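You operate a simulated robot arm through the tools that you are given. There is no shell and no other tool.

You are at the controls of a simulated robot arm. One attempt, no reset.

## Task
Crank all the blue cable onto the coil, fit both white clips and free the coil.
Fine: the clips well apart round the coil.

It is judged by the outcome, as a careful person would: the job done as asked, and still so three seconds after it is handed in. It fails if anything else is knocked over, pushed out of place, dropped, spilled or broken.

## Robot
A 6-joint arm with a two-finger parallel gripper, fixed in place. Base frame: the origin is on the floor under the middle of its stand, x ahead of it, y to its left, z up. Units: m, rad, N and s.
With the tool pointing down near the work surface it reaches from about 0.26 to 0.74 m from the base axis. Its first joint turns from -1.152 to 1.152 rad. Payload 2.45 kg.
The tool frame sits at the grasp point between the pads (the TCP): z along the fingers, y along the line on which they close. The tips reach 0.024 m beyond it. Largest opening 0.068 m; finger width 0.017, thickness 0.01; the body of the gripper, 0.04 by 0.07 m, starts 0.041 m behind the TCP.
Orientation is that of the tool frame in the base frame, as a unit quaternion [x, y, z, w]. With the fingers straight down and closing along the base's y, the tool's x points along the base's -x, its y along +y and its z along -z.

## Interface
- The arm moves only by the tool servo_tool. Its argument "motion" is a list that holds one entry, the list of rows, each a list of 7 numbers: the shift along the tool's x, y, z in m, then the turn, a rotation vector about the tool's x, y, z in rad, then the gripper command, from -1 (fully open) to 1 (shut), values between in proportion. In form: [[[dx, dy, dz, rx, ry, rz, claw], ...]]. A call has 1 to 20 rows; each row shifts and turns the commanded pose from where the row before left it, along the tool's axes as they then stand. Rows are played at 5 a second. More than 0.05 m and 0.15 rad between two rows, or a gripper value outside its range, and nothing of the call is played. Where a pose cannot be reached the arm comes as near as it can. A force on the tool above 60 N (or 10 N above the force at the start of the call, whichever is more), or a blocked arm, ends the call early, and 0.2 s more pass. Each finger travels about 0.108 m/s and halts on what it meets, pressing with about 41 N; the grip force reading is that of the motor and also rises with nothing between the fingers. The clock runs only during rows and for 0.2 s after the last one: add rows that do not move to give the fingers time. The reply holds the time, the measured pose of the TCP, the force on the tool along the base axes, the opening and the grip force, in the units named above and with some noise, with the torque about the TCP (base axes, N m) and any sound that the robot's microphone picked up.
- Cameras (640 x 400 px; columns grow to the right, rows downward): "scene" is fixed at [0.1609, 0.4148, 1.4475]; the picture's right is [-0.79, -0.62, 0.00], its down [-0.43, 0.55, -0.71] and it looks along [0.44, -0.56, -0.70] (base axes); focal length 302 px, centre (320, 200). "wrist" rides on the gripper at [0.084, 0.011, -0.075] in the tool frame; the picture's right is [-0.13, 0.99, 0.00], its down [-0.60, -0.08, -0.79] and it looks along [-0.79, -0.10, 0.61] (tool axes); focal length 251 px, centre (320, 200). There is no depth. A picture from a camera that has moved, and an enlarged one, comes with that camera's place and axes in the base frame and with its lens.
- get_image(camera): a new picture of that camera. The clock stands still meanwhile.
- zoom(camera, box): a new picture of the part [left, top, right, bottom] of that camera's present view, enlarged. The clock stands still meanwhile.
- hand_in(): hands the job in; it is judged then, once.

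Nothing tells you positions but the pictures and the camera data. Unless the task says otherwise, let go and move clear before handing in.

The tools are called after "Call:" as name(argument=value, ...) on one line, values as JSON. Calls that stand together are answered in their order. servo_tool: Moves the arm, as the interface text tells. Its arguments: {"type":"object","properties":{"motion":{"type":"array","items":{"type":"array","items":{"type":"array","items":{"type":"number"}}}}},"required":["motion"]} The other tools are called the same way: get_image (camera) takes a picture; zoom (camera, box) takes an enlarged picture of a part of a camera's view; hand_in () hands the job in.

At the start:

```text
t: 0.0
position: [0.4421, -0.0719, 1.1575]
ee_rot: [0.0, 1.0, -0.001, 0.0]
force: [-1.2, 0.1, 0.4]
wrist_torque: [0.0, -0.02, 0.01]
gripper_width: 0.0679
gripper_force: 0.2
```

scene: 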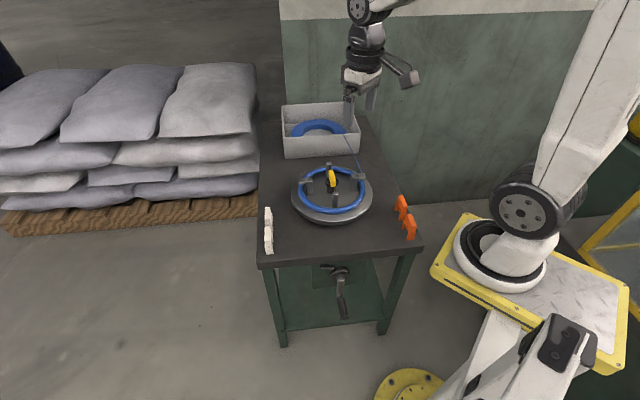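
wrist: 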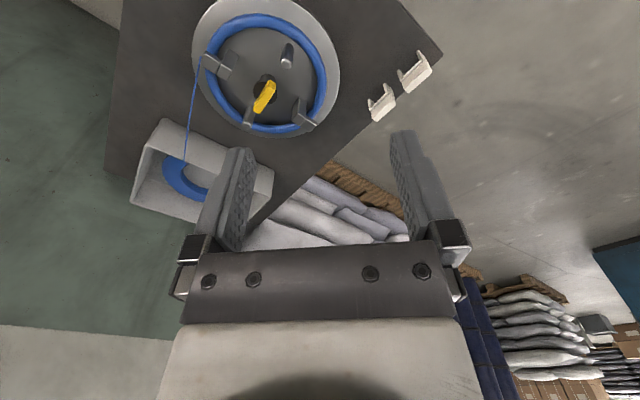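

I see a table with a turntable carrying a partly wound blue coil, a tray with more cable, two white clips and two orange ones, and a yellow lever in the middle. I'll enlarge the views to work out where things are before I move.

Call:
zoom(camera="scene", box=[250, 90, 430, 270])

Call:
zoom(camera="scene", box=[280, 150, 390, 230])

Call:
zoom(camera="scene", box=[250, 190, 430, 330])

Call:
zoom(camera="wrist", box=[100, 0, 460, 220])

```text
2.22 times, centred on (340, 180) of scene
camera zoom: at [0.1609, 0.4148, 1.4475], right [-0.79, -0.62, 0.0], down [-0.43, 0.55, -0.71], along [0.44, -0.56, -0.7], focal length 671 px, centre (276, 244)
```

zoom: 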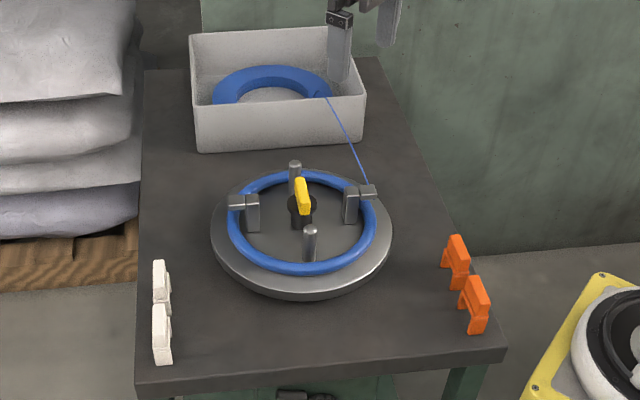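

```text
5.00 times, centred on (335, 190) of scene
camera zoom: at [0.1609, 0.4148, 1.4475], right [-0.79, -0.62, 0.0], down [-0.43, 0.55, -0.71], along [0.44, -0.56, -0.7], focal length 1510 px, centre (245, 250)
```

zoom: 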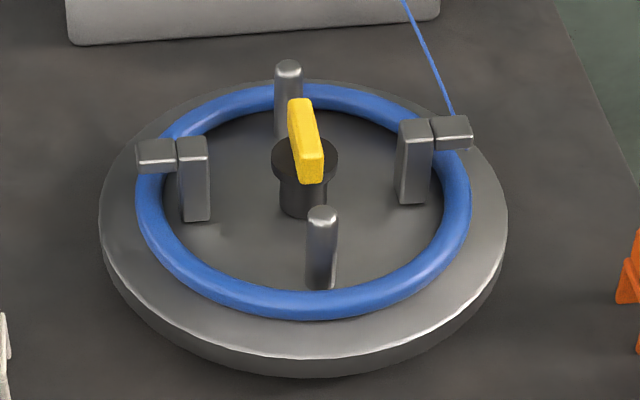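

```text
2.86 times, centred on (340, 260) of scene
camera zoom: at [0.1609, 0.4148, 1.4475], right [-0.79, -0.62, 0.0], down [-0.43, 0.55, -0.71], along [0.44, -0.56, -0.7], focal length 863 px, centre (263, 29)
```

zoom: 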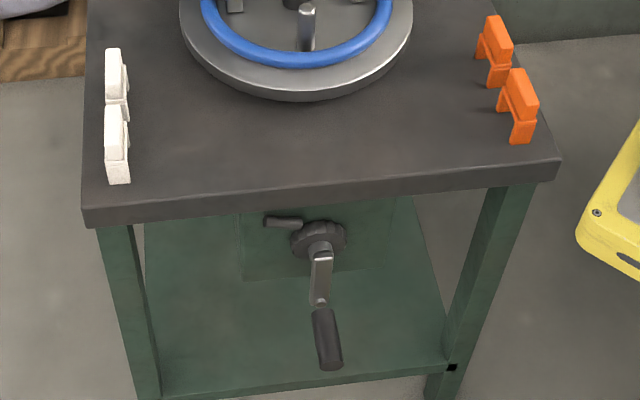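

```text
1.78 times, centred on (280, 110) of wrist
camera zoom: at [0.3577, -0.0611, 1.2324], right [0.13, 0.99, 0.0], down [0.6, -0.08, 0.79], along [0.79, -0.1, -0.61], focal length 447 px, centre (391, 360)
```

zoom: 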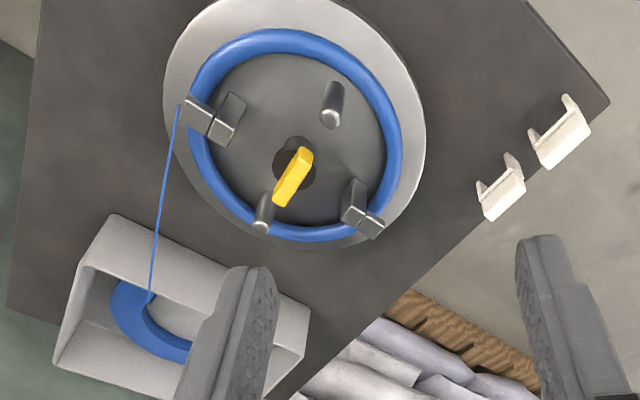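

The turntable centre looks to be near (0.58, -0.19), with the lever top at about z = 0.82. The table is turned about 45°, and there is a crank with a ratchet on its front face, which points along (-0.7, 0.7). I'll turn the wrist to face the crank and take a closer look.

Call:
servo_tool(motion=[[[0, 0, 0, 0, 0, 0.1309, -1], [0, 0, 0, 0, 0, 0.1309, -1], [0, 0, 0, 0, 0, 0.1309, -1], [0, 0, 0, 0, 0, 0.1309, -1], [0, 0, 0, 0, 0, 0.1309, -1], [0, 0, 0, 0, 0, 0.1309, -1], [0.0233, 0.0035, 0.035, 0, 0, 0, -1], [0.0233, 0.0035, 0.035, 0, 0, 0, -1], [0.0233, 0.0035, 0.035, 0, 0, 0, -1], [0.0233, 0.0035, 0.035, 0, 0, 0, -1], [0.0233, 0.0035, 0.035, 0, 0, 0, -1], [0.0233, 0.0035, 0.035, 0, 0, 0, -1], [0.0233, 0.0035, 0.035, 0, 0, 0, -1], [0.0233, 0.0035, 0.035, 0, 0, 0, -1], [0, 0, 0, 0, 0, 0, -1]]])

Call:
get_image(camera="wrist")

Call:
get_image(camera="scene")

```text
t: 3.2
position: [0.3293, 0.0803, 0.8754]
ee_rot: [0.383, 0.924, 0.0, 0.0]
force: [0.4, 0.1, 0.1]
wrist_torque: [0.01, 0.0, -0.01]
gripper_width: 0.0678
gripper_force: 0.0
```

```text
taken
camera wrist: at [0.2786, 0.1478, 0.9497], right [0.79, 0.61, 0.0], down [0.37, -0.48, 0.79], along [0.48, -0.63, -0.61], focal length 251 px, centre (320, 200)
```

wrist: 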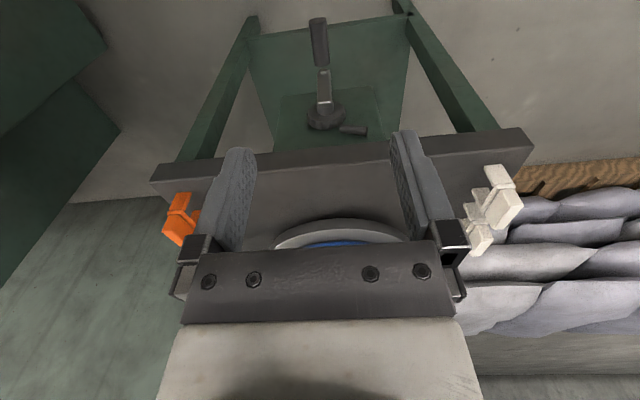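

```text
taken
```

scene: 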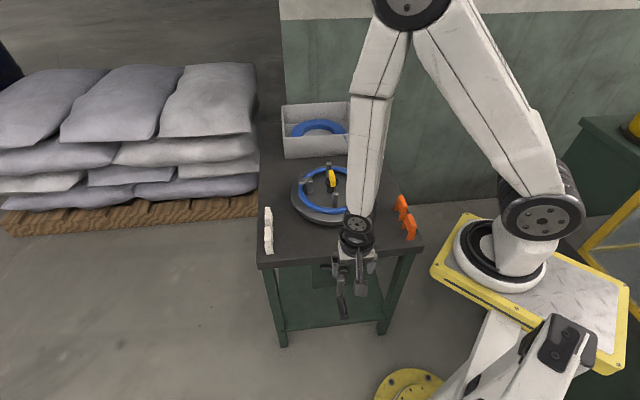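

The crank is clear in this view, hanging down under the table edge. I'll enlarge it.

Call:
zoom(camera="wrist", box=[260, 0, 420, 160])

Call:
zoom(camera="wrist", box=[440, 140, 540, 260])

Call:
zoom(camera="scene", box=[290, 230, 390, 330])

```text
2.50 times, centred on (340, 80) of wrist
camera zoom: at [0.2786, 0.1478, 0.9497], right [0.79, 0.61, 0.0], down [0.37, -0.48, 0.79], along [0.48, -0.63, -0.61], focal length 629 px, centre (270, 500)
```

zoom: 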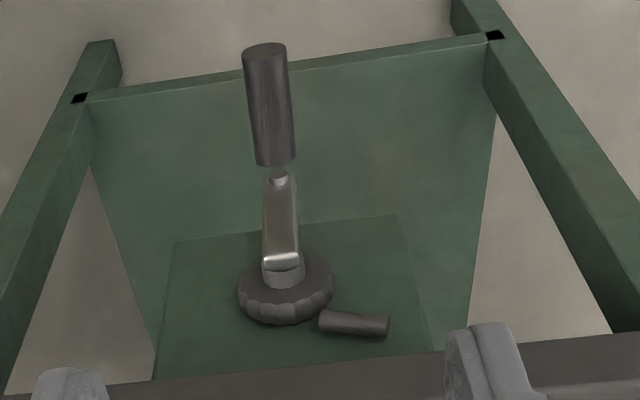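

```text
3.33 times, centred on (490, 200) of wrist
camera zoom: at [0.2786, 0.1478, 0.9497], right [0.79, 0.61, 0.0], down [0.37, -0.48, 0.79], along [0.48, -0.63, -0.61], focal length 838 px, centre (-247, 200)
```

zoom: 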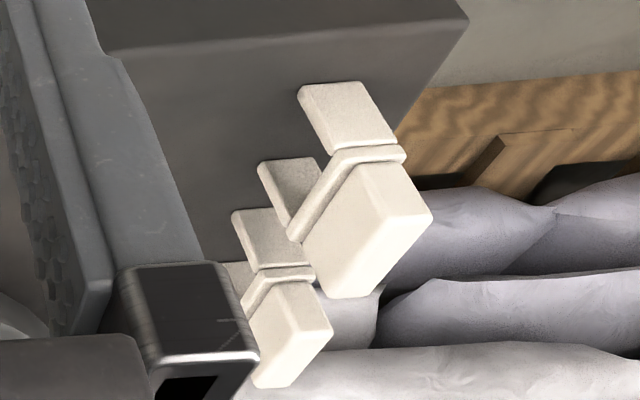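

```text
4.00 times, centred on (340, 280) of scene
camera zoom: at [0.1609, 0.4149, 1.4475], right [-0.79, -0.62, 0.0], down [-0.43, 0.55, -0.71], along [0.44, -0.56, -0.7], focal length 1208 px, centre (240, -120)
```

zoom: 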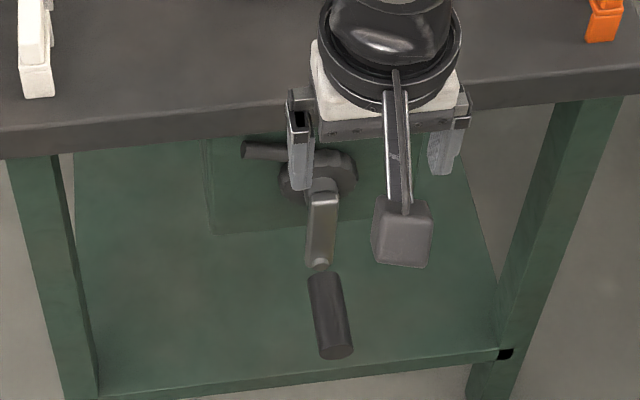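

My two views of the crank come from nearly the same angle, so depth is poor. I'll back off and lower the camera to get a flatter view of the crank.

Call:
servo_tool(motion=[[[0.025, 0, 0.035, 0, 0, 0, -1], [0.025, 0, 0.035, 0, 0, 0, -1], [0.025, 0, 0.035, 0, 0, 0, -1], [0.025, 0, 0.035, 0, 0, 0, -1], [0, 0, 0.035, 0, 0, 0, -1], [0, 0, 0, 0, 0, 0, -1]]])

Call:
get_image(camera="wrist")

Call:
zoom(camera="wrist", box=[240, 60, 400, 220])

```text
t: 4.6
position: [0.2597, 0.1475, 0.7051]
ee_rot: [0.383, 0.924, 0.0, -0.001]
force: [0.6, 1.1, -0.8]
wrist_torque: [-0.01, -0.02, 0.0]
gripper_width: 0.0681
gripper_force: 0.0
```

```text
taken
camera wrist: at [0.2075, 0.2152, 0.7802], right [0.79, 0.61, 0.0], down [0.37, -0.48, 0.79], along [0.48, -0.63, -0.61], focal length 251 px, centre (320, 200)
```

wrist: 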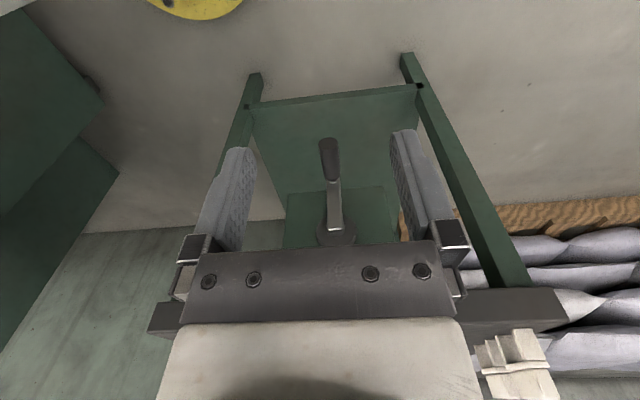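

```text
2.50 times, centred on (320, 140) of wrist
camera zoom: at [0.2075, 0.2152, 0.7802], right [0.79, 0.61, 0.0], down [0.37, -0.48, 0.79], along [0.48, -0.63, -0.61], focal length 629 px, centre (320, 350)
```

zoom: 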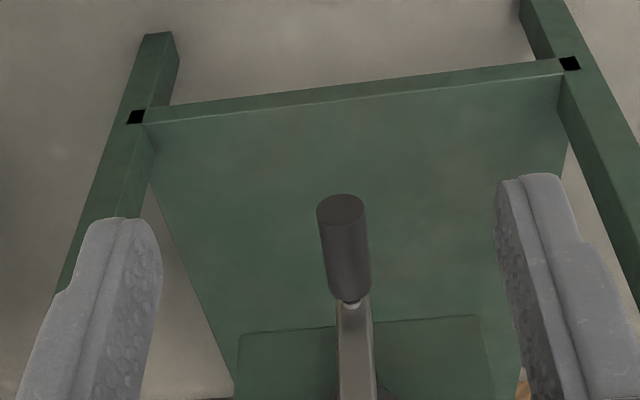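

I've placed the crank in table coordinates, with a along the outward normal and b along the edge. The hub is near a=-0.337, b=0.280, z=0.58, and the handle is about 0.028 m thick and runs from a=-0.29 to -0.23 at z of about 0.505. I'll come in above the handle with the fingers open.

Call:
servo_tool(motion=[[[-0.0342, -0.0016, 0.021, 0, 0, 0, -1], [-0.0342, -0.0016, 0.021, 0, 0, 0, -1], [-0.0342, -0.0016, 0.021, 0, 0, 0, -1], [-0.0342, -0.0016, 0.021, 0, 0, 0, -1], [-0.0342, -0.0016, 0.021, 0, 0, 0, -1], [0, 0, 0, 0, 0, 0, -1]]])

Call:
get_image(camera="wrist")

Call:
zoom(camera="scene", box=[290, 230, 390, 330])

```text
t: 6.0
position: [0.3778, 0.0201, 0.5956]
ee_rot: [0.383, 0.924, 0.0, 0.0]
force: [0.0, -0.4, 0.4]
wrist_torque: [0.02, 0.02, 0.0]
gripper_width: 0.068
gripper_force: 0.0
```

```text
taken
camera wrist: at [0.3252, 0.0888, 0.6708], right [0.79, 0.61, 0.0], down [0.37, -0.48, 0.79], along [0.48, -0.63, -0.61], focal length 251 px, centre (320, 200)
```

wrist: 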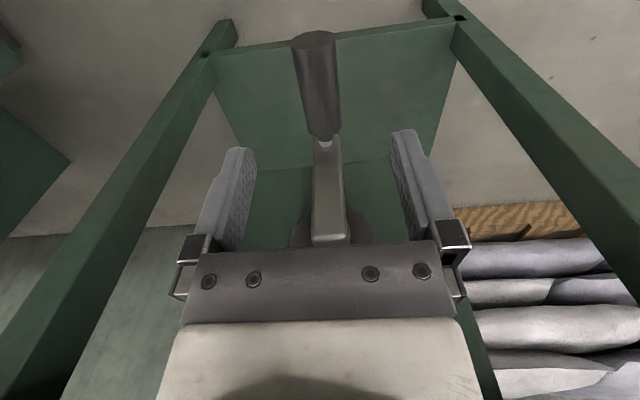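

```text
4.00 times, centred on (340, 280) of scene
camera zoom: at [0.1609, 0.4148, 1.4475], right [-0.79, -0.62, 0.0], down [-0.43, 0.55, -0.71], along [0.44, -0.56, -0.7], focal length 1208 px, centre (240, -120)
```

zoom: 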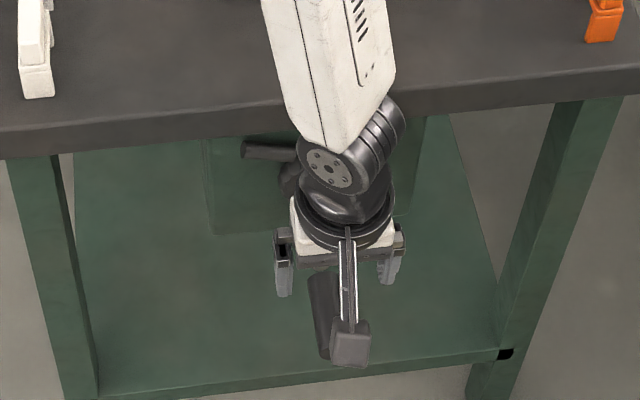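

This view agrees with my estimate: handle axis at b=0.2805, z of about 0.50, spanning a=-0.294 to -0.23. The open fingers are above it, so I'll go down and grip.

Call:
servo_tool(motion=[[[0, -0.0005, 0.024, 0, 0, 0, -1], [0, 0, 0.024, 0, 0, 0, -1], [0, 0, 0.024, 0, 0, 0, -1], [0, 0, 0.022, 0, 0, 0, -1], [0, 0, 0, 0, 0, 0, -1]]])

Call:
get_image(camera="wrist")

Call:
zoom(camera="scene", box=[290, 230, 390, 330])

```text
t: 7.2
position: [0.3755, 0.0235, 0.5032]
ee_rot: [0.383, 0.924, 0.001, 0.0]
force: [-0.3, 1.0, -0.4]
wrist_torque: [-0.01, -0.02, 0.02]
gripper_width: 0.0679
gripper_force: 0.0
```

```text
taken
camera wrist: at [0.3242, 0.0908, 0.5773], right [0.79, 0.61, 0.0], down [0.37, -0.48, 0.79], along [0.48, -0.63, -0.61], focal length 251 px, centre (320, 200)
```

wrist: 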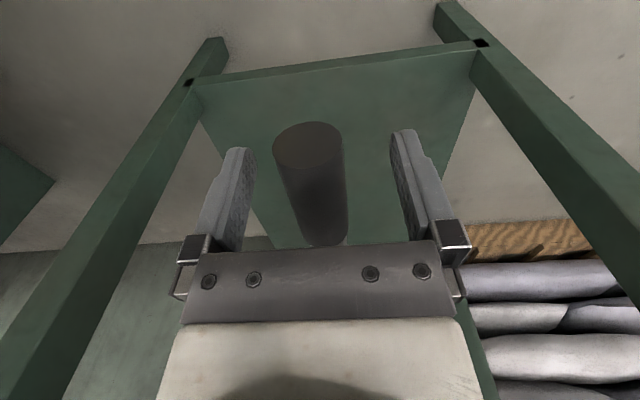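

```text
4.00 times, centred on (340, 280) of scene
camera zoom: at [0.1609, 0.4148, 1.4475], right [-0.79, -0.62, 0.0], down [-0.43, 0.55, -0.71], along [0.44, -0.56, -0.7], focal length 1208 px, centre (240, -120)
```

zoom: 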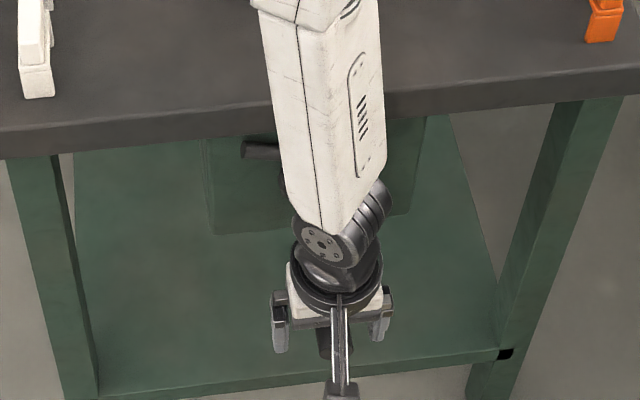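

The handle sits between the fingers. I'll close on it.

Call:
servo_tool(motion=[[[0, 0, 0, 0, 0, 0, 1], [0, 0, 0, 0, 0, 0, 1], [0, 0, 0, 0, 0, 0, 1], [0, 0, 0, 0, 0, 0, 1]]])

Call:
get_image(camera="wrist")

```text
t: 8.2
position: [0.3732, 0.0223, 0.5006]
ee_rot: [0.382, 0.924, -0.001, -0.002]
force: [-8.9, 8.9, -7.1]
wrist_torque: [-0.06, -0.09, -0.01]
gripper_width: 0.0272
gripper_force: 42.0
```

```text
taken
camera wrist: at [0.3227, 0.0908, 0.5774], right [0.79, 0.61, 0.0], down [0.37, -0.48, 0.79], along [0.48, -0.63, -0.61], focal length 251 px, centre (320, 200)
```

wrist: 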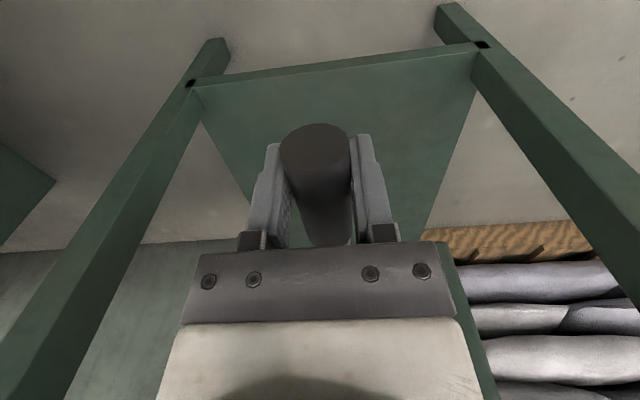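

The handle is held at 27 mm. The pawl sits on the upper +b side of the hub, so clockwise as seen from outside (handle starting towards +b) should be the free direction. I'll try a short arc and watch the force.

Call:
servo_tool(motion=[[[0, 0.0072, -0.0003, 0, 0, 0, 1], [0, 0.0072, -0.0009, 0, 0, 0, 1], [0, 0.0071, -0.0016, 0, 0, 0, 1], [0, 0.0069, -0.0022, 0, 0, 0, 1]]])

Call:
zoom(camera="scene", box=[250, 90, 430, 330])

```text
t: 9.2
position: [0.3969, 0.0461, 0.5086]
ee_rot: [0.38, 0.925, 0.001, 0.001]
force: [-11.6, 39.3, -0.3]
wrist_torque: [-0.09, -0.1, -0.03]
gripper_width: 0.0273
gripper_force: 42.3
```

```text
1.67 times, centred on (340, 210) of scene
camera zoom: at [0.1607, 0.4154, 1.4474], right [-0.79, -0.62, 0.0], down [-0.43, 0.55, -0.71], along [0.44, -0.56, -0.7], focal length 503 px, centre (287, 183)
```

zoom: 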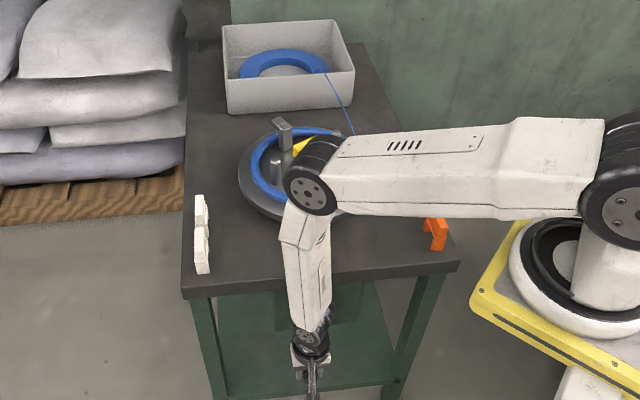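

The crank turned freely that way, and the turntable went round clockwise from above, which takes up the cable. I'll pause to read the settled forces and position before going on.

Call:
servo_tool(motion=[[[0, 0, 0, 0, 0, 0, 1], [0, 0, 0, 0, 0, 0, 1]]])

Call:
get_image(camera="wrist")

Call:
zoom(camera="scene", box=[280, 90, 390, 230])

```text
t: 9.8
position: [0.3949, 0.0434, 0.5084]
ee_rot: [0.382, 0.924, 0.0, 0.0]
force: [-5.2, 23.2, -21.1]
wrist_torque: [0.5, 0.46, -0.09]
gripper_width: 0.0269
gripper_force: 41.5
```

```text
taken
camera wrist: at [0.3429, 0.1105, 0.5831], right [0.79, 0.61, 0.0], down [0.37, -0.48, 0.79], along [0.48, -0.63, -0.61], focal length 251 px, centre (320, 200)
```

wrist: 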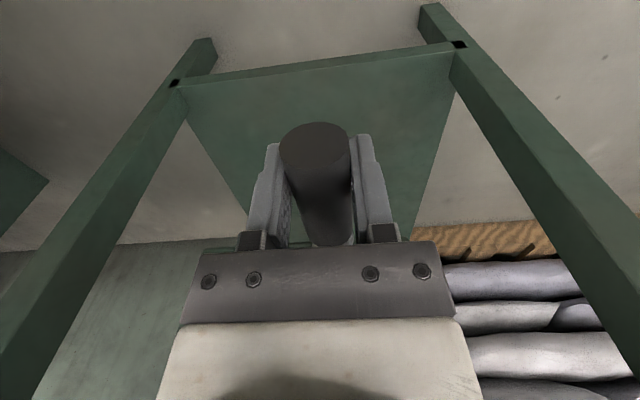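

```text
2.86 times, centred on (335, 160) of scene
camera zoom: at [0.1611, 0.4152, 1.4474], right [-0.79, -0.62, 0.0], down [-0.43, 0.55, -0.71], along [0.44, -0.56, -0.7], focal length 863 px, centre (277, 314)
```

zoom: 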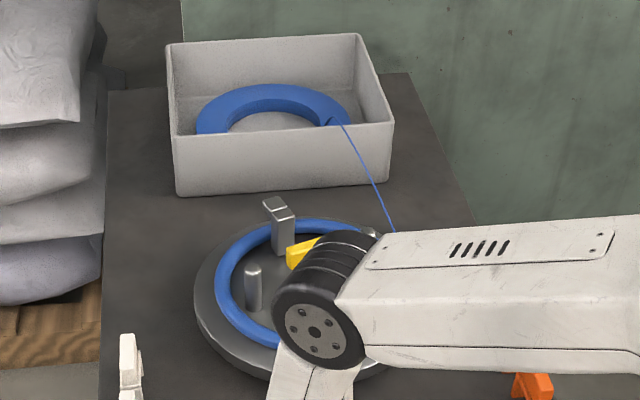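

The settled force is about 20 N, which comes from gripping slightly off the handle's centre. I'll ease the fingers, drop to the circle I've estimated, grip again, and continue the arc from there.

Call:
servo_tool(motion=[[[0, 0, 0, 0, 0, 0, 0.05], [0, 0, 0.003, 0, 0, 0, 0.05], [0, 0, 0, 0, 0, 0, 0.05]]])

Call:
get_image(camera="wrist")

Call:
servo_tool(motion=[[[0, 0, 0, 0, 0, 0, 1], [0, 0, 0, 0, 0, 0, 1], [0, 0, 0, 0, 0, 0, 1]]])

Call:
get_image(camera="wrist")

```text
t: 10.6
position: [0.3949, 0.0429, 0.5046]
ee_rot: [0.383, 0.924, 0.001, 0.0]
force: [0.7, -0.5, 0.5]
wrist_torque: [-0.04, 0.0, 0.0]
gripper_width: 0.0322
gripper_force: 0.1
```

```text
taken
camera wrist: at [0.3429, 0.1104, 0.5803], right [0.79, 0.61, 0.0], down [0.37, -0.48, 0.79], along [0.48, -0.63, -0.61], focal length 251 px, centre (320, 200)
```

wrist: 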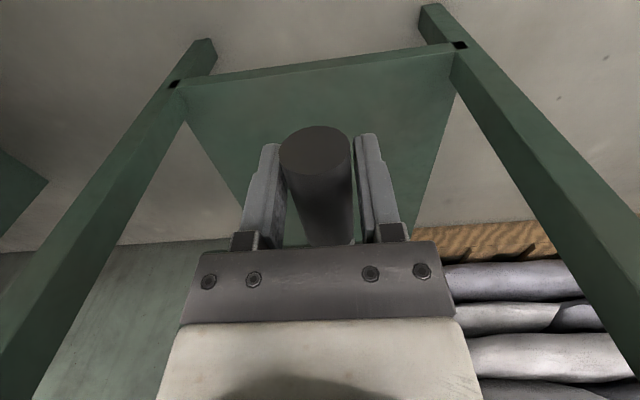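

```text
t: 11.4
position: [0.3939, 0.0426, 0.505]
ee_rot: [0.382, 0.924, -0.001, -0.001]
force: [1.1, 1.1, -4.7]
wrist_torque: [-0.09, -0.06, 0.01]
gripper_width: 0.0273
gripper_force: 41.3
```

```text
taken
camera wrist: at [0.3429, 0.1104, 0.5802], right [0.79, 0.61, 0.0], down [0.37, -0.48, 0.79], along [0.48, -0.63, -0.61], focal length 251 px, centre (320, 200)
```

wrist: 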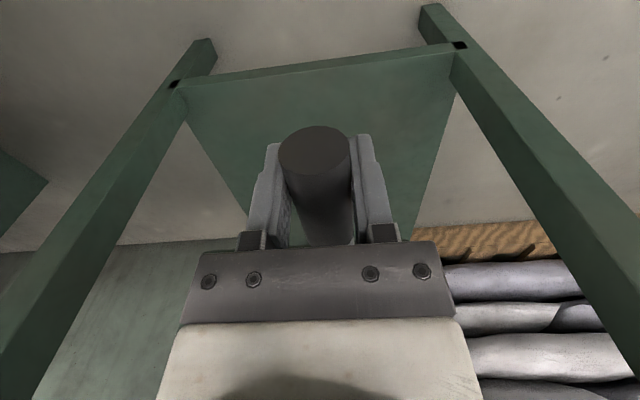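

The grip is almost free of force now. I'll continue the arc to about 65°.

Call:
servo_tool(motion=[[[0, 0.00989, -0.00449, 0, 0, 0, 1], [0, 0.0092, -0.00574, 0, 0, 0, 1], [0, 0.00838, -0.0069, 0, 0, 0, 1], [0, 0.00741, -0.00793, 0, 0, 0, 1], [0, 0.00632, -0.00883, 0, 0, 0, 1], [0, 0.0051, -0.00959, 0, 0, 0, 1], [0, 0, 0, 0, 0, 0, 1]]])

Call:
zoom(camera="scene", box=[250, 90, 430, 330])

Call:
get_image(camera="wrist")

```text
t: 13.0
position: [0.426, 0.0733, 0.5479]
ee_rot: [0.385, 0.923, 0.0, -0.001]
force: [-4.7, -40.8, 9.7]
wrist_torque: [0.34, 0.32, 0.23]
gripper_width: 0.0272
gripper_force: 42.4
```

```text
1.67 times, centred on (340, 210) of scene
camera zoom: at [0.1608, 0.4142, 1.4477], right [-0.79, -0.62, 0.0], down [-0.43, 0.55, -0.71], along [0.44, -0.56, -0.7], focal length 503 px, centre (287, 183)
```

zoom: 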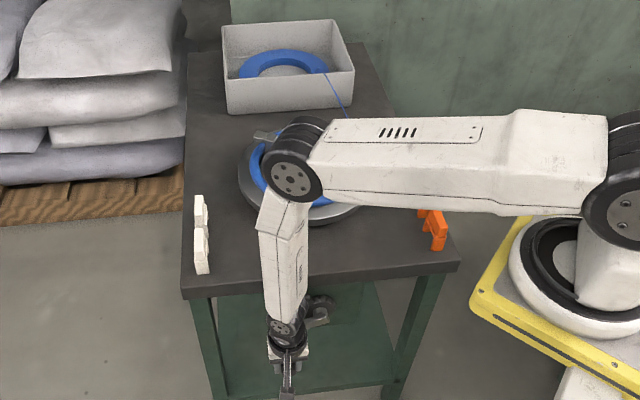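

```text
taken
camera wrist: at [0.3739, 0.1421, 0.623], right [0.79, 0.61, 0.0], down [0.37, -0.48, 0.79], along [0.48, -0.63, -0.61], focal length 251 px, centre (320, 200)
```

wrist: 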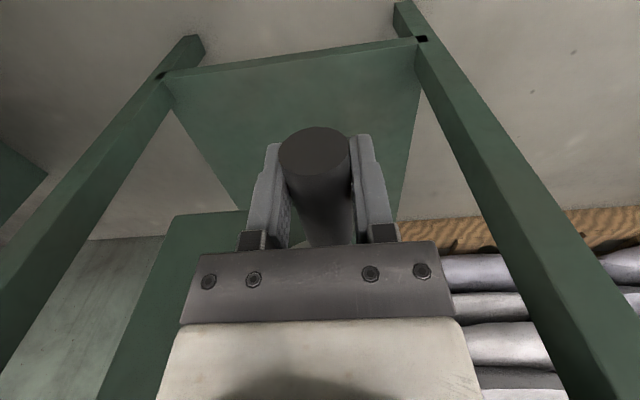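

The forces show I commanded too large a radius. A fit gives centre b=0.2805, z of about 0.580 and R=0.080, so I'll continue with that.

Call:
servo_tool(motion=[[[0, 0.0014, -0.0085, 0, 0, 0, 1], [0, 0.0023, -0.0109, 0, 0, 0, 1], [0, 0.0008, -0.0111, 0, 0, 0, 1], [0, -0.0008, -0.0111, 0, 0, 0, 1], [0, -0.0023, -0.0109, 0, 0, 0, 1], [0, -0.0038, -0.0105, 0, 0, 0, 1], [0, 0, 0, 0, 0, 0, 1]]])

Call:
zoom(camera="scene", box=[250, 90, 430, 330])

Call:
get_image(camera="wrist")

```text
t: 14.6
position: [0.4257, 0.0749, 0.611]
ee_rot: [0.383, 0.924, 0.0, 0.001]
force: [1.8, -33.8, -12.8]
wrist_torque: [-0.45, -0.49, 0.13]
gripper_width: 0.0276
gripper_force: 41.9
```

```text
1.67 times, centred on (340, 210) of scene
camera zoom: at [0.1611, 0.4143, 1.4477], right [-0.79, -0.62, 0.0], down [-0.43, 0.55, -0.71], along [0.44, -0.56, -0.7], focal length 503 px, centre (287, 183)
```

zoom: 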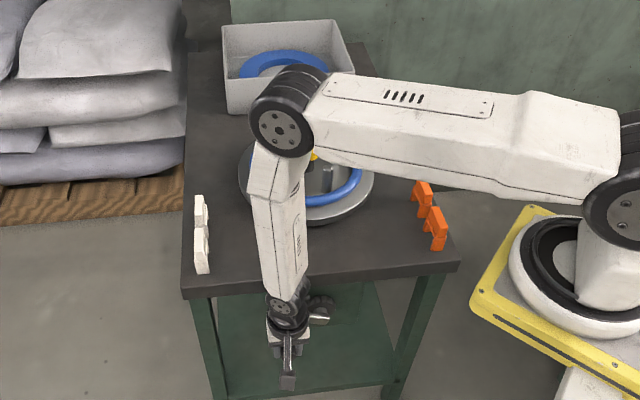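

```text
taken
camera wrist: at [0.3734, 0.1423, 0.6861], right [0.79, 0.61, 0.0], down [0.37, -0.48, 0.79], along [0.48, -0.63, -0.61], focal length 251 px, centre (320, 200)
```

wrist: 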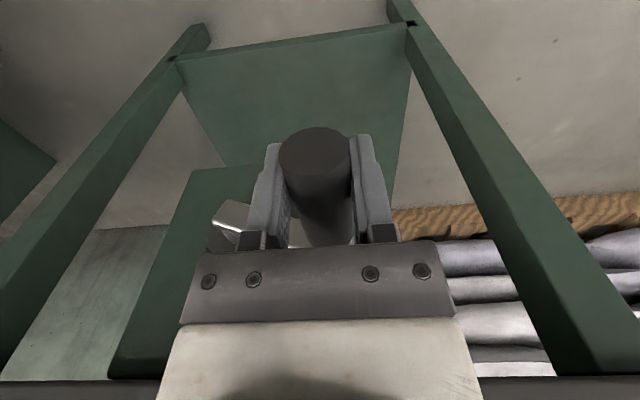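

The radius is fine now, and the leftover force is stress locked into the grip. I'll ease off, grip again, and carry on over the top of the circle.

Call:
servo_tool(motion=[[[0, 0, 0, 0, 0, 0, 0.05], [0, 0, 0, 0, 0, 0, 0.05], [0, 0, 0, 0, 0, 0, 1], [0, 0, 0, 0, 0, 0, 1], [0, 0, 0, 0, 0, 0, 1], [0, -0.0053, -0.0099, 0, 0, 0, 1], [0, -0.0065, -0.009, 0, 0, 0, 1], [0, -0.0078, -0.008, 0, 0, 0, 1], [0, -0.0088, -0.0069, 0, 0, 0, 1], [0, -0.0096, -0.0056, 0, 0, 0, 1], [0, -0.0104, -0.0042, 0, 0, 0, 1], [0, -0.0108, -0.0027, 0, 0, 0, 1], [0, 0, 0, 0, 0, 0, 1]]])

Call:
zoom(camera="scene", box=[250, 90, 430, 330])

Call:
get_image(camera="wrist")

```text
t: 17.4
position: [0.383, 0.0333, 0.6574]
ee_rot: [0.382, 0.924, 0.0, 0.0]
force: [11.8, 2.7, -24.5]
wrist_torque: [0.49, 0.55, -0.37]
gripper_width: 0.0274
gripper_force: 42.0
```

```text
1.67 times, centred on (340, 210) of scene
camera zoom: at [0.1614, 0.4149, 1.4474], right [-0.79, -0.62, 0.0], down [-0.43, 0.55, -0.71], along [0.44, -0.56, -0.7], focal length 503 px, centre (287, 183)
```

zoom: 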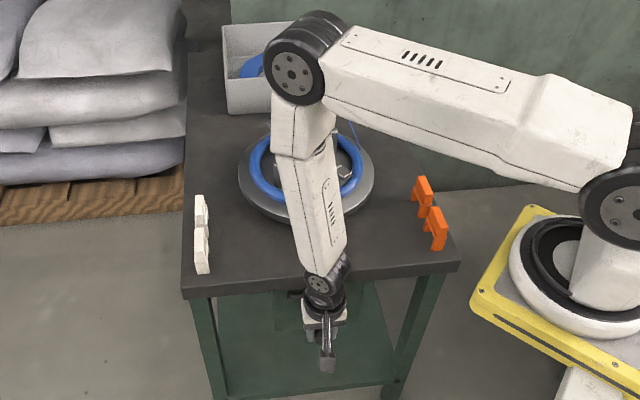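

```text
taken
camera wrist: at [0.3319, 0.101, 0.7319], right [0.79, 0.61, 0.0], down [0.37, -0.48, 0.79], along [0.48, -0.63, -0.61], focal length 251 px, centre (320, 200)
```

wrist: 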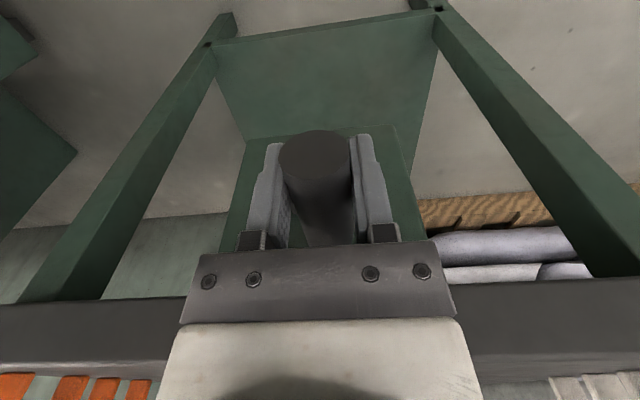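

Refining the fit gives R of about 0.079. I'll carry on down the far side, then grip again.

Call:
servo_tool(motion=[[[0, -0.0111, 0.0003, 0, 0, 0, 1], [0, -0.0111, 0.0004, 0, 0, 0, 1], [0, -0.0108, 0.0019, 0, 0, 0, 1], [0, -0.0105, 0.0035, 0, 0, 0, 1], [0, -0.0099, 0.0048, 0, 0, 0, 1], [0, -0.0091, 0.0061, 0, 0, 0, 1], [0, -0.0082, 0.0074, 0, 0, 0, 1], [0, -0.0071, 0.0085, 0, 0, 0, 1], [0, -0.0058, 0.0093, 0, 0, 0, 1], [0, 0, 0, 0, 0, 0, 1]]])

Call:
zoom(camera="scene", box=[250, 90, 430, 330])

Call:
get_image(camera="wrist")

```text
t: 19.6
position: [0.3227, -0.027, 0.6173]
ee_rot: [0.383, 0.924, 0.0, -0.002]
force: [-10.7, 16.0, -0.1]
wrist_torque: [0.16, 0.17, -0.05]
gripper_width: 0.0273
gripper_force: 41.7
```

```text
1.67 times, centred on (340, 210) of scene
camera zoom: at [0.1607, 0.4151, 1.4475], right [-0.79, -0.62, 0.0], down [-0.43, 0.55, -0.71], along [0.44, -0.56, -0.7], focal length 503 px, centre (287, 183)
```

zoom: 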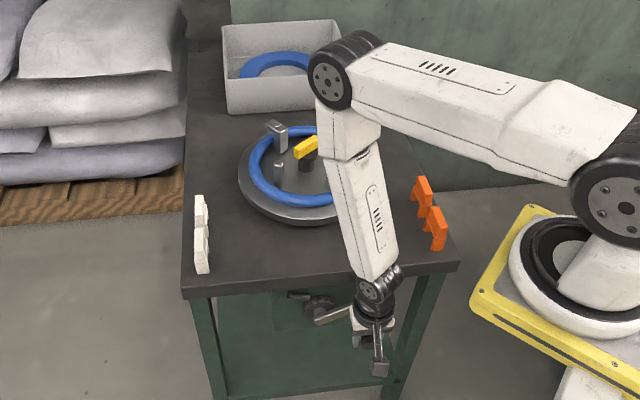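

```text
taken
camera wrist: at [0.2722, 0.0404, 0.692], right [0.79, 0.61, 0.0], down [0.37, -0.48, 0.79], along [0.48, -0.63, -0.61], focal length 251 px, centre (320, 200)
```

wrist: 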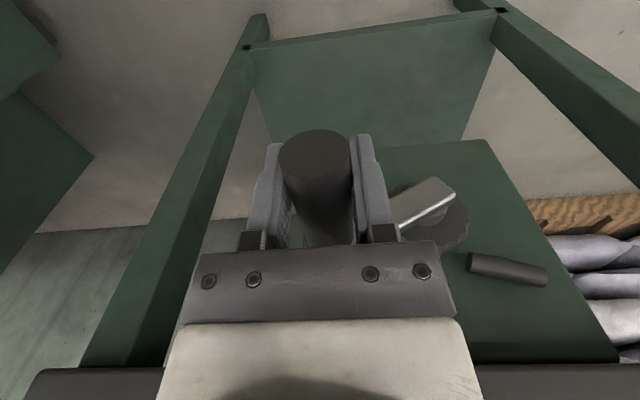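

Forces are low now, so the circle is right. I'll finish this first turn.

Call:
servo_tool(motion=[[[0, -0.0045, 0.0101, 0, 0, 0, 1], [0, -0.0031, 0.0106, 0, 0, 0, 1], [0, -0.0015, 0.0109, 0, 0, 0, 1], [0, 0, 0.011, 0, 0, 0, 1], [0, 0.0015, 0.0109, 0, 0, 0, 1], [0, 0.0031, 0.0106, 0, 0, 0, 1], [0, 0.0045, 0.0101, 0, 0, 0, 1], [0, 0.0058, 0.0093, 0, 0, 0, 1], [0, 0.0071, 0.0085, 0, 0, 0, 1], [0, 0.0082, 0.0074, 0, 0, 0, 1], [0, 0.0091, 0.0061, 0, 0, 0, 1], [0, 0.0099, 0.0048, 0, 0, 0, 1], [0, 0.0105, 0.0035, 0, 0, 0, 1], [0, 0.0108, 0.0019, 0, 0, 0, 1], [0, 0.0111, 0.0004, 0, 0, 0, 1], [0, 0, 0, 0, 0, 0, 1]]])

Call:
zoom(camera="scene", box=[250, 90, 430, 330])

Call:
get_image(camera="wrist")

```text
t: 23.0
position: [0.3738, 0.0227, 0.4993]
ee_rot: [0.384, 0.924, -0.001, -0.001]
force: [-9.1, -10.3, 3.9]
wrist_torque: [-0.66, -0.68, 0.48]
gripper_width: 0.0271
gripper_force: 42.4
```

```text
1.67 times, centred on (340, 210) of scene
camera zoom: at [0.1608, 0.4147, 1.4476], right [-0.79, -0.62, 0.0], down [-0.43, 0.55, -0.71], along [0.44, -0.56, -0.7], focal length 503 px, centre (287, 183)
```

zoom: 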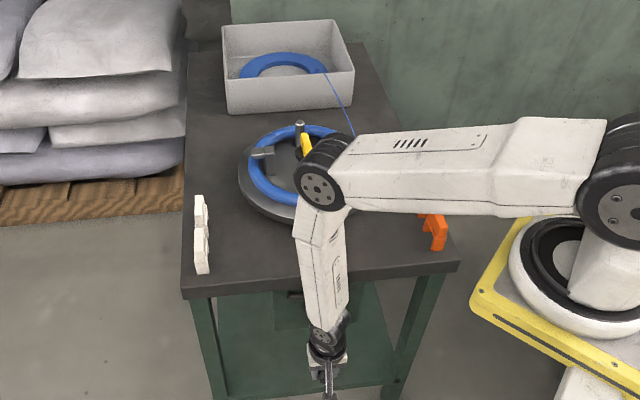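

```text
taken
camera wrist: at [0.3227, 0.0899, 0.5754], right [0.79, 0.61, 0.0], down [0.37, -0.48, 0.79], along [0.48, -0.63, -0.61], focal length 251 px, centre (320, 200)
```

wrist: 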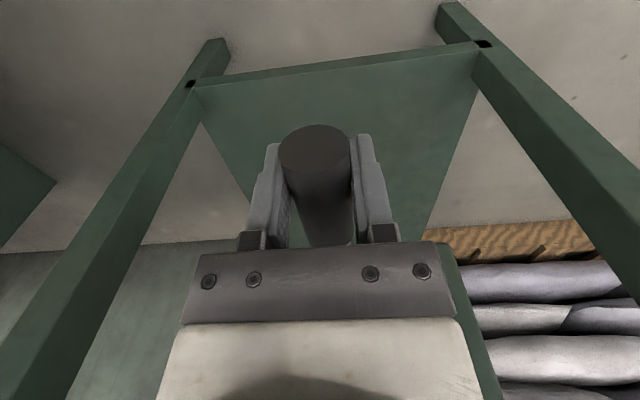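

One full turn is done, the ring has thickened a little, and the turntable makes about two turns per crank turn. I'll ease and re-grip at the bottom, then keep cranking at a steady pace.

Call:
servo_tool(motion=[[[0, 0, 0, 0, 0, 0, 0.05], [0, 0, 0, 0, 0, 0, 0.05], [0, 0, 0, 0, 0, 0, 1], [0, 0, 0, 0, 0, 0, 1], [0, 0.01635, -0.0023, 0, 0, 0, 1], [0, 0.01552, -0.00565, 0, 0, 0, 1], [0, 0.01401, -0.00875, 0, 0, 0, 1], [0, 0.01188, -0.01147, 0, 0, 0, 1], [0, 0.00923, -0.01369, 0, 0, 0, 1], [0, 0.00619, -0.01531, 0, 0, 0, 1], [0, 0.00287, -0.01627, 0, 0, 0, 1], [0, -0.00058, -0.0165, 0, 0, 0, 1], [0, -0.00399, -0.01603, 0, 0, 0, 1], [0, -0.00724, -0.01484, 0, 0, 0, 1], [0, -0.01017, -0.01302, 0, 0, 0, 1], [0, -0.01265, -0.01061, 0, 0, 0, 1], [0, -0.01459, -0.00776, 0, 0, 0, 1], [0, -0.01587, -0.00455, 0, 0, 0, 1], [0, -0.01648, -0.00115, 0, 0, 0, 1], [0, 0, 0, 0, 0, 0, 1]]])

Call:
get_image(camera="wrist")

Call:
zoom(camera="scene", box=[270, 90, 390, 230])

```text
t: 27.2
position: [0.3681, 0.0228, 0.6555]
ee_rot: [0.382, 0.924, -0.002, -0.002]
force: [3.4, 8.7, 1.2]
wrist_torque: [0.66, 0.74, -0.51]
gripper_width: 0.0277
gripper_force: 41.8
```

```text
taken
camera wrist: at [0.3173, 0.0896, 0.7308], right [0.79, 0.61, 0.0], down [0.38, -0.48, 0.79], along [0.48, -0.63, -0.61], focal length 251 px, centre (320, 200)
```

wrist: 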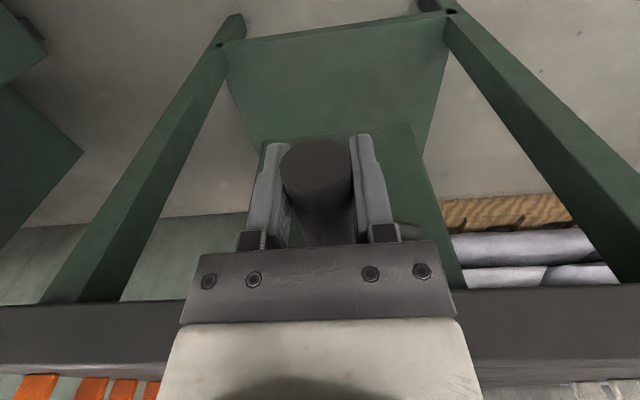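

```text
2.86 times, centred on (330, 160) of scene
camera zoom: at [0.1609, 0.415, 1.4475], right [-0.79, -0.62, 0.0], down [-0.43, 0.55, -0.71], along [0.44, -0.56, -0.7], focal length 863 px, centre (291, 314)
```

zoom: 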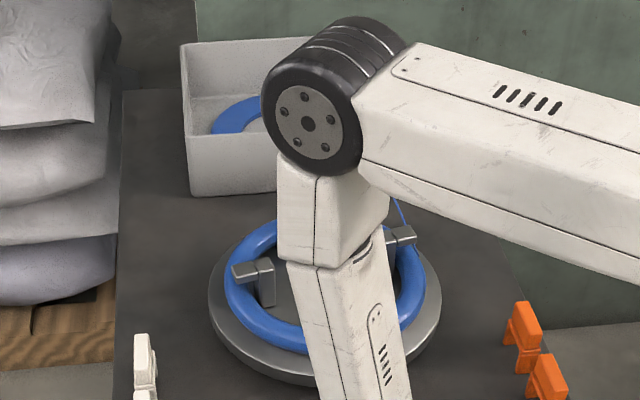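

Forces are low and the ring is visibly thicker. I'll carry on with the second half of this turn.

Call:
servo_tool(motion=[[[0, -0.01635, 0.0023, 0, 0, 0, 1], [0, -0.01552, 0.00565, 0, 0, 0, 1], [0, -0.01401, 0.00875, 0, 0, 0, 1], [0, -0.01188, 0.01147, 0, 0, 0, 1], [0, -0.00923, 0.01369, 0, 0, 0, 1], [0, -0.00619, 0.01531, 0, 0, 0, 1], [0, -0.00287, 0.01627, 0, 0, 0, 1], [0, 0.00058, 0.0165, 0, 0, 0, 1], [0, 0.00399, 0.01603, 0, 0, 0, 1], [0, 0.00724, 0.01484, 0, 0, 0, 1], [0, 0.01017, 0.01302, 0, 0, 0, 1], [0, 0.01265, 0.01061, 0, 0, 0, 1], [0, 0.01459, 0.00776, 0, 0, 0, 1], [0, 0.01587, 0.00455, 0, 0, 0, 1], [0, 0.01648, 0.00115, 0, 0, 0, 1], [0, 0, 0, 0, 0, 0, 1]]])

Call:
zoom(camera="scene", box=[270, 90, 390, 230])

Call:
get_image(camera="wrist")

```text
t: 27.5
position: [0.3684, 0.0199, 0.6544]
ee_rot: [0.378, 0.926, 0.003, 0.002]
force: [-1.7, -17.1, 0.7]
wrist_torque: [0.86, 0.77, -0.45]
gripper_width: 0.0275
gripper_force: 42.4
stopped in row 1: the force on the tool passed its limit at 76 N (the readings are from after the stop); the commanded pose is now the measured one
```

```text
2.86 times, centred on (330, 160) of scene
camera zoom: at [0.1609, 0.4144, 1.4477], right [-0.79, -0.62, 0.0], down [-0.43, 0.55, -0.71], along [0.44, -0.56, -0.7], focal length 863 px, centre (291, 314)
```

zoom: 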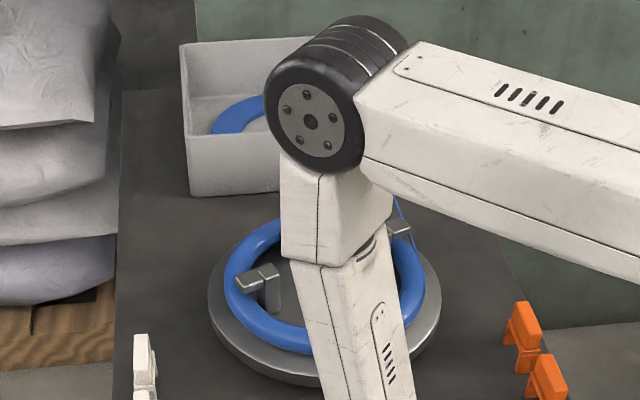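

```text
taken
camera wrist: at [0.3151, 0.0861, 0.7304], right [0.79, 0.62, 0.01], down [0.37, -0.48, 0.79], along [0.49, -0.62, -0.61], focal length 251 px, centre (320, 200)
```

wrist: 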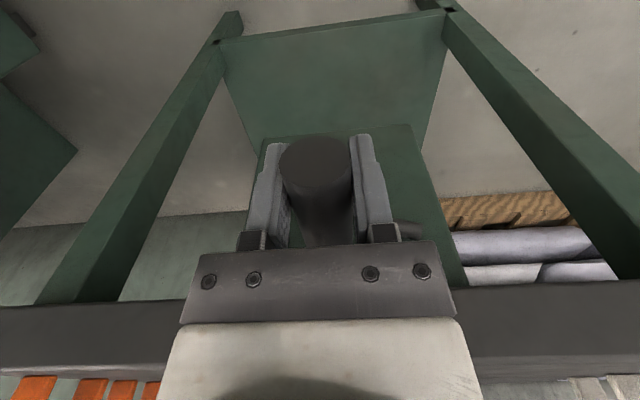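

The force peaked as I started the next stretch, probably from jerking the turntable's inertia off a stop. I'll ease the grip, take out the small tilt that crept in, grip again and restart with a gentle ramp.

Call:
servo_tool(motion=[[[0, 0, 0, 0, 0, 0, 0.05], [-0.001, 0, 0, 0.007, 0.0014, 0.0103, 0.05], [0, 0, 0, 0, 0, 0, 0.05]]])

Call:
get_image(camera="wrist")

Call:
zoom(camera="scene", box=[270, 90, 390, 230])

```text
t: 28.3
position: [0.3697, 0.0203, 0.6555]
ee_rot: [0.38, 0.925, -0.001, 0.003]
force: [-0.4, 0.5, -0.3]
wrist_torque: [0.0, 0.02, 0.01]
gripper_width: 0.0322
gripper_force: 0.0
```

```text
taken
camera wrist: at [0.3179, 0.0873, 0.7305], right [0.79, 0.62, 0.0], down [0.37, -0.48, 0.8], along [0.49, -0.63, -0.61], focal length 251 px, centre (320, 200)
```

wrist: 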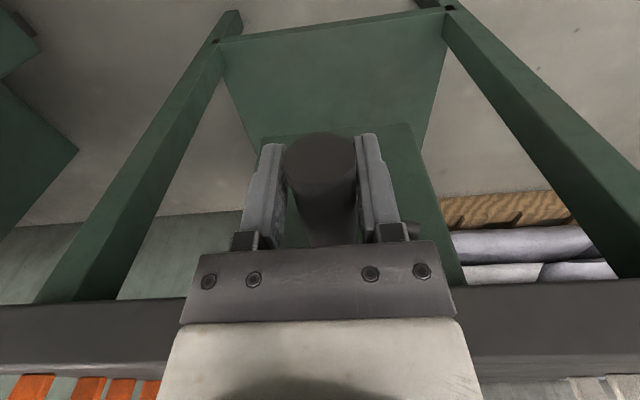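

```text
2.86 times, centred on (330, 160) of scene
camera zoom: at [0.1609, 0.4148, 1.4475], right [-0.79, -0.62, 0.0], down [-0.43, 0.55, -0.71], along [0.44, -0.56, -0.7], focal length 863 px, centre (291, 314)
```

zoom: 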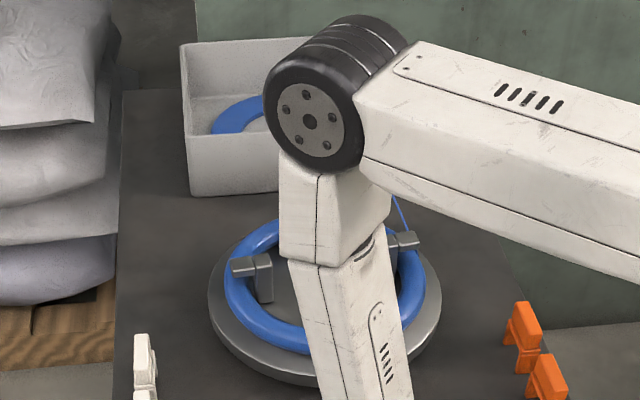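

Call:
servo_tool(motion=[[[0, 0, -0.0015, 0, 0, 0, 0.05], [0, 0, 0, 0, 0, 0, 1], [0, 0, 0, 0, 0, 0, 1], [0, -0.00357, 0.00029, 0, 0, 0, 1], [0, -0.00681, 0.00102, 0, 0, 0, 1], [0, -0.01065, 0.00285, 0, 0, 0, 1], [0, -0.01258, 0.00561, 0, 0, 0, 1], [0, -0.01248, 0.00857, 0, 0, 0, 1], [0, -0.01147, 0.01188, 0, 0, 0, 1], [0, -0.00875, 0.01401, 0, 0, 0, 1], [0, -0.00565, 0.01552, 0, 0, 0, 1], [0, -0.0023, 0.01635, 0, 0, 0, 1], [0, 0.00115, 0.01648, 0, 0, 0, 1], [0, 0.00455, 0.01587, 0, 0, 0, 1], [0, 0.00776, 0.01459, 0, 0, 0, 1], [0, 0.01061, 0.01265, 0, 0, 0, 1], [0, 0.01302, 0.01017, 0, 0, 0, 1], [0, 0.01484, 0.00724, 0, 0, 0, 1], [0, 0.01603, 0.00399, 0, 0, 0, 1], [0, 0.01099, 0.00077, 0, 0, 0, 1]]])

Call:
zoom(camera="scene", box=[270, 90, 390, 230])

Call:
get_image(camera="wrist")

```text
t: 32.5
position: [0.3774, 0.0216, 0.5003]
ee_rot: [0.376, 0.926, 0.001, 0.003]
force: [-10.8, 33.4, -17.4]
wrist_torque: [-0.33, -0.33, -0.08]
gripper_width: 0.0274
gripper_force: 42.2
```

```text
2.86 times, centred on (330, 160) of scene
camera zoom: at [0.1609, 0.4154, 1.4474], right [-0.79, -0.62, 0.0], down [-0.43, 0.55, -0.71], along [0.44, -0.56, -0.7], focal length 863 px, centre (291, 314)
```

zoom: 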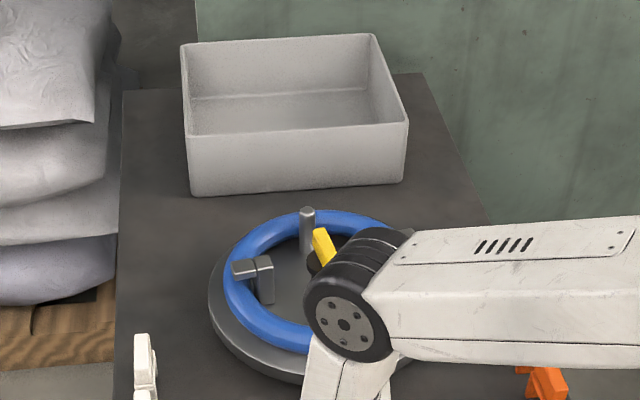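

```text
taken
camera wrist: at [0.3237, 0.0893, 0.5748], right [0.78, 0.62, 0.0], down [0.37, -0.48, 0.8], along [0.5, -0.62, -0.61], focal length 251 px, centre (320, 200)
```

wrist: 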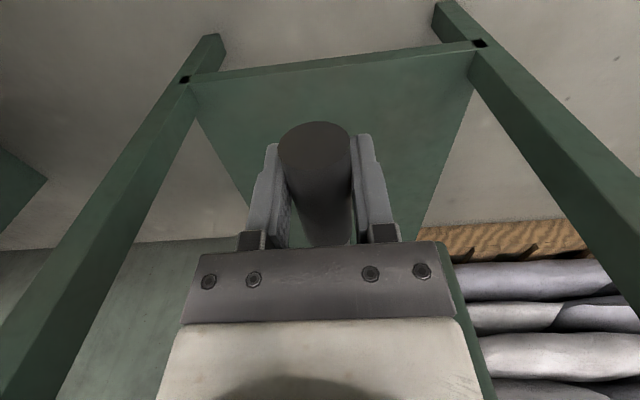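

The tray now looks empty and the cable run is gone, so all of it seems to be on the coil. I'll let go of the handle and move clear to check.

Call:
servo_tool(motion=[[[0, 0, 0, 0, 0, 0, -1], [0, 0, 0, 0, 0, 0, -1], [0, 0, 0, 0, 0, 0, -1], [0, 0, -0.03, 0, 0, 0, -1], [0, 0, -0.04, 0, 0, 0, -1], [0.02, 0, -0.04, 0, 0, 0, -1], [0.03, 0, -0.03, 0, 0, 0, -1], [0.04, 0, -0.02, 0, 0, 0, -1], [0.04, 0, -0.02, 0, 0, 0, -1], [0.03, 0, -0.03, 0, 0, 0, -1], [0, 0, 0, 0, 0, 0, -1]]])

Call:
get_image(camera="scene")

Call:
get_image(camera="wrist")

```text
t: 34.9
position: [0.2591, 0.1354, 0.7072]
ee_rot: [0.38, 0.925, -0.001, 0.001]
force: [0.0, -0.6, -0.8]
wrist_torque: [-0.01, -0.01, -0.01]
gripper_width: 0.0678
gripper_force: 0.1
```

```text
taken
```

scene: 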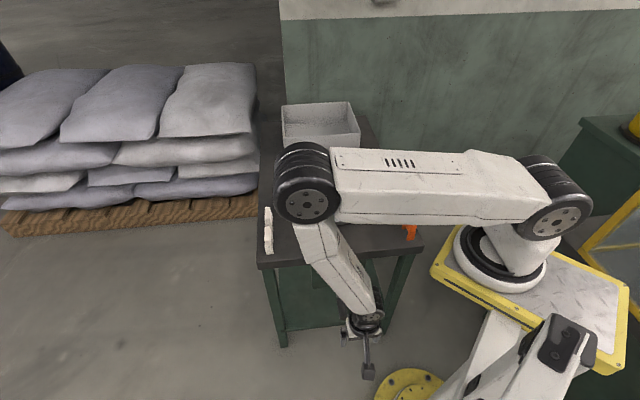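

```text
taken
camera wrist: at [0.2063, 0.2028, 0.7813], right [0.79, 0.61, 0.0], down [0.37, -0.48, 0.8], along [0.49, -0.63, -0.61], focal length 251 px, centre (320, 200)
```

wrist: 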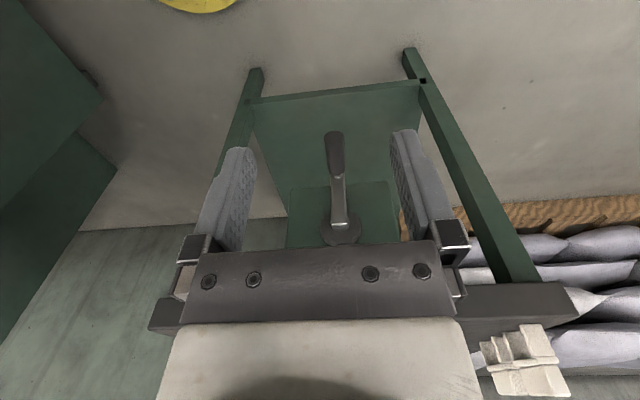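

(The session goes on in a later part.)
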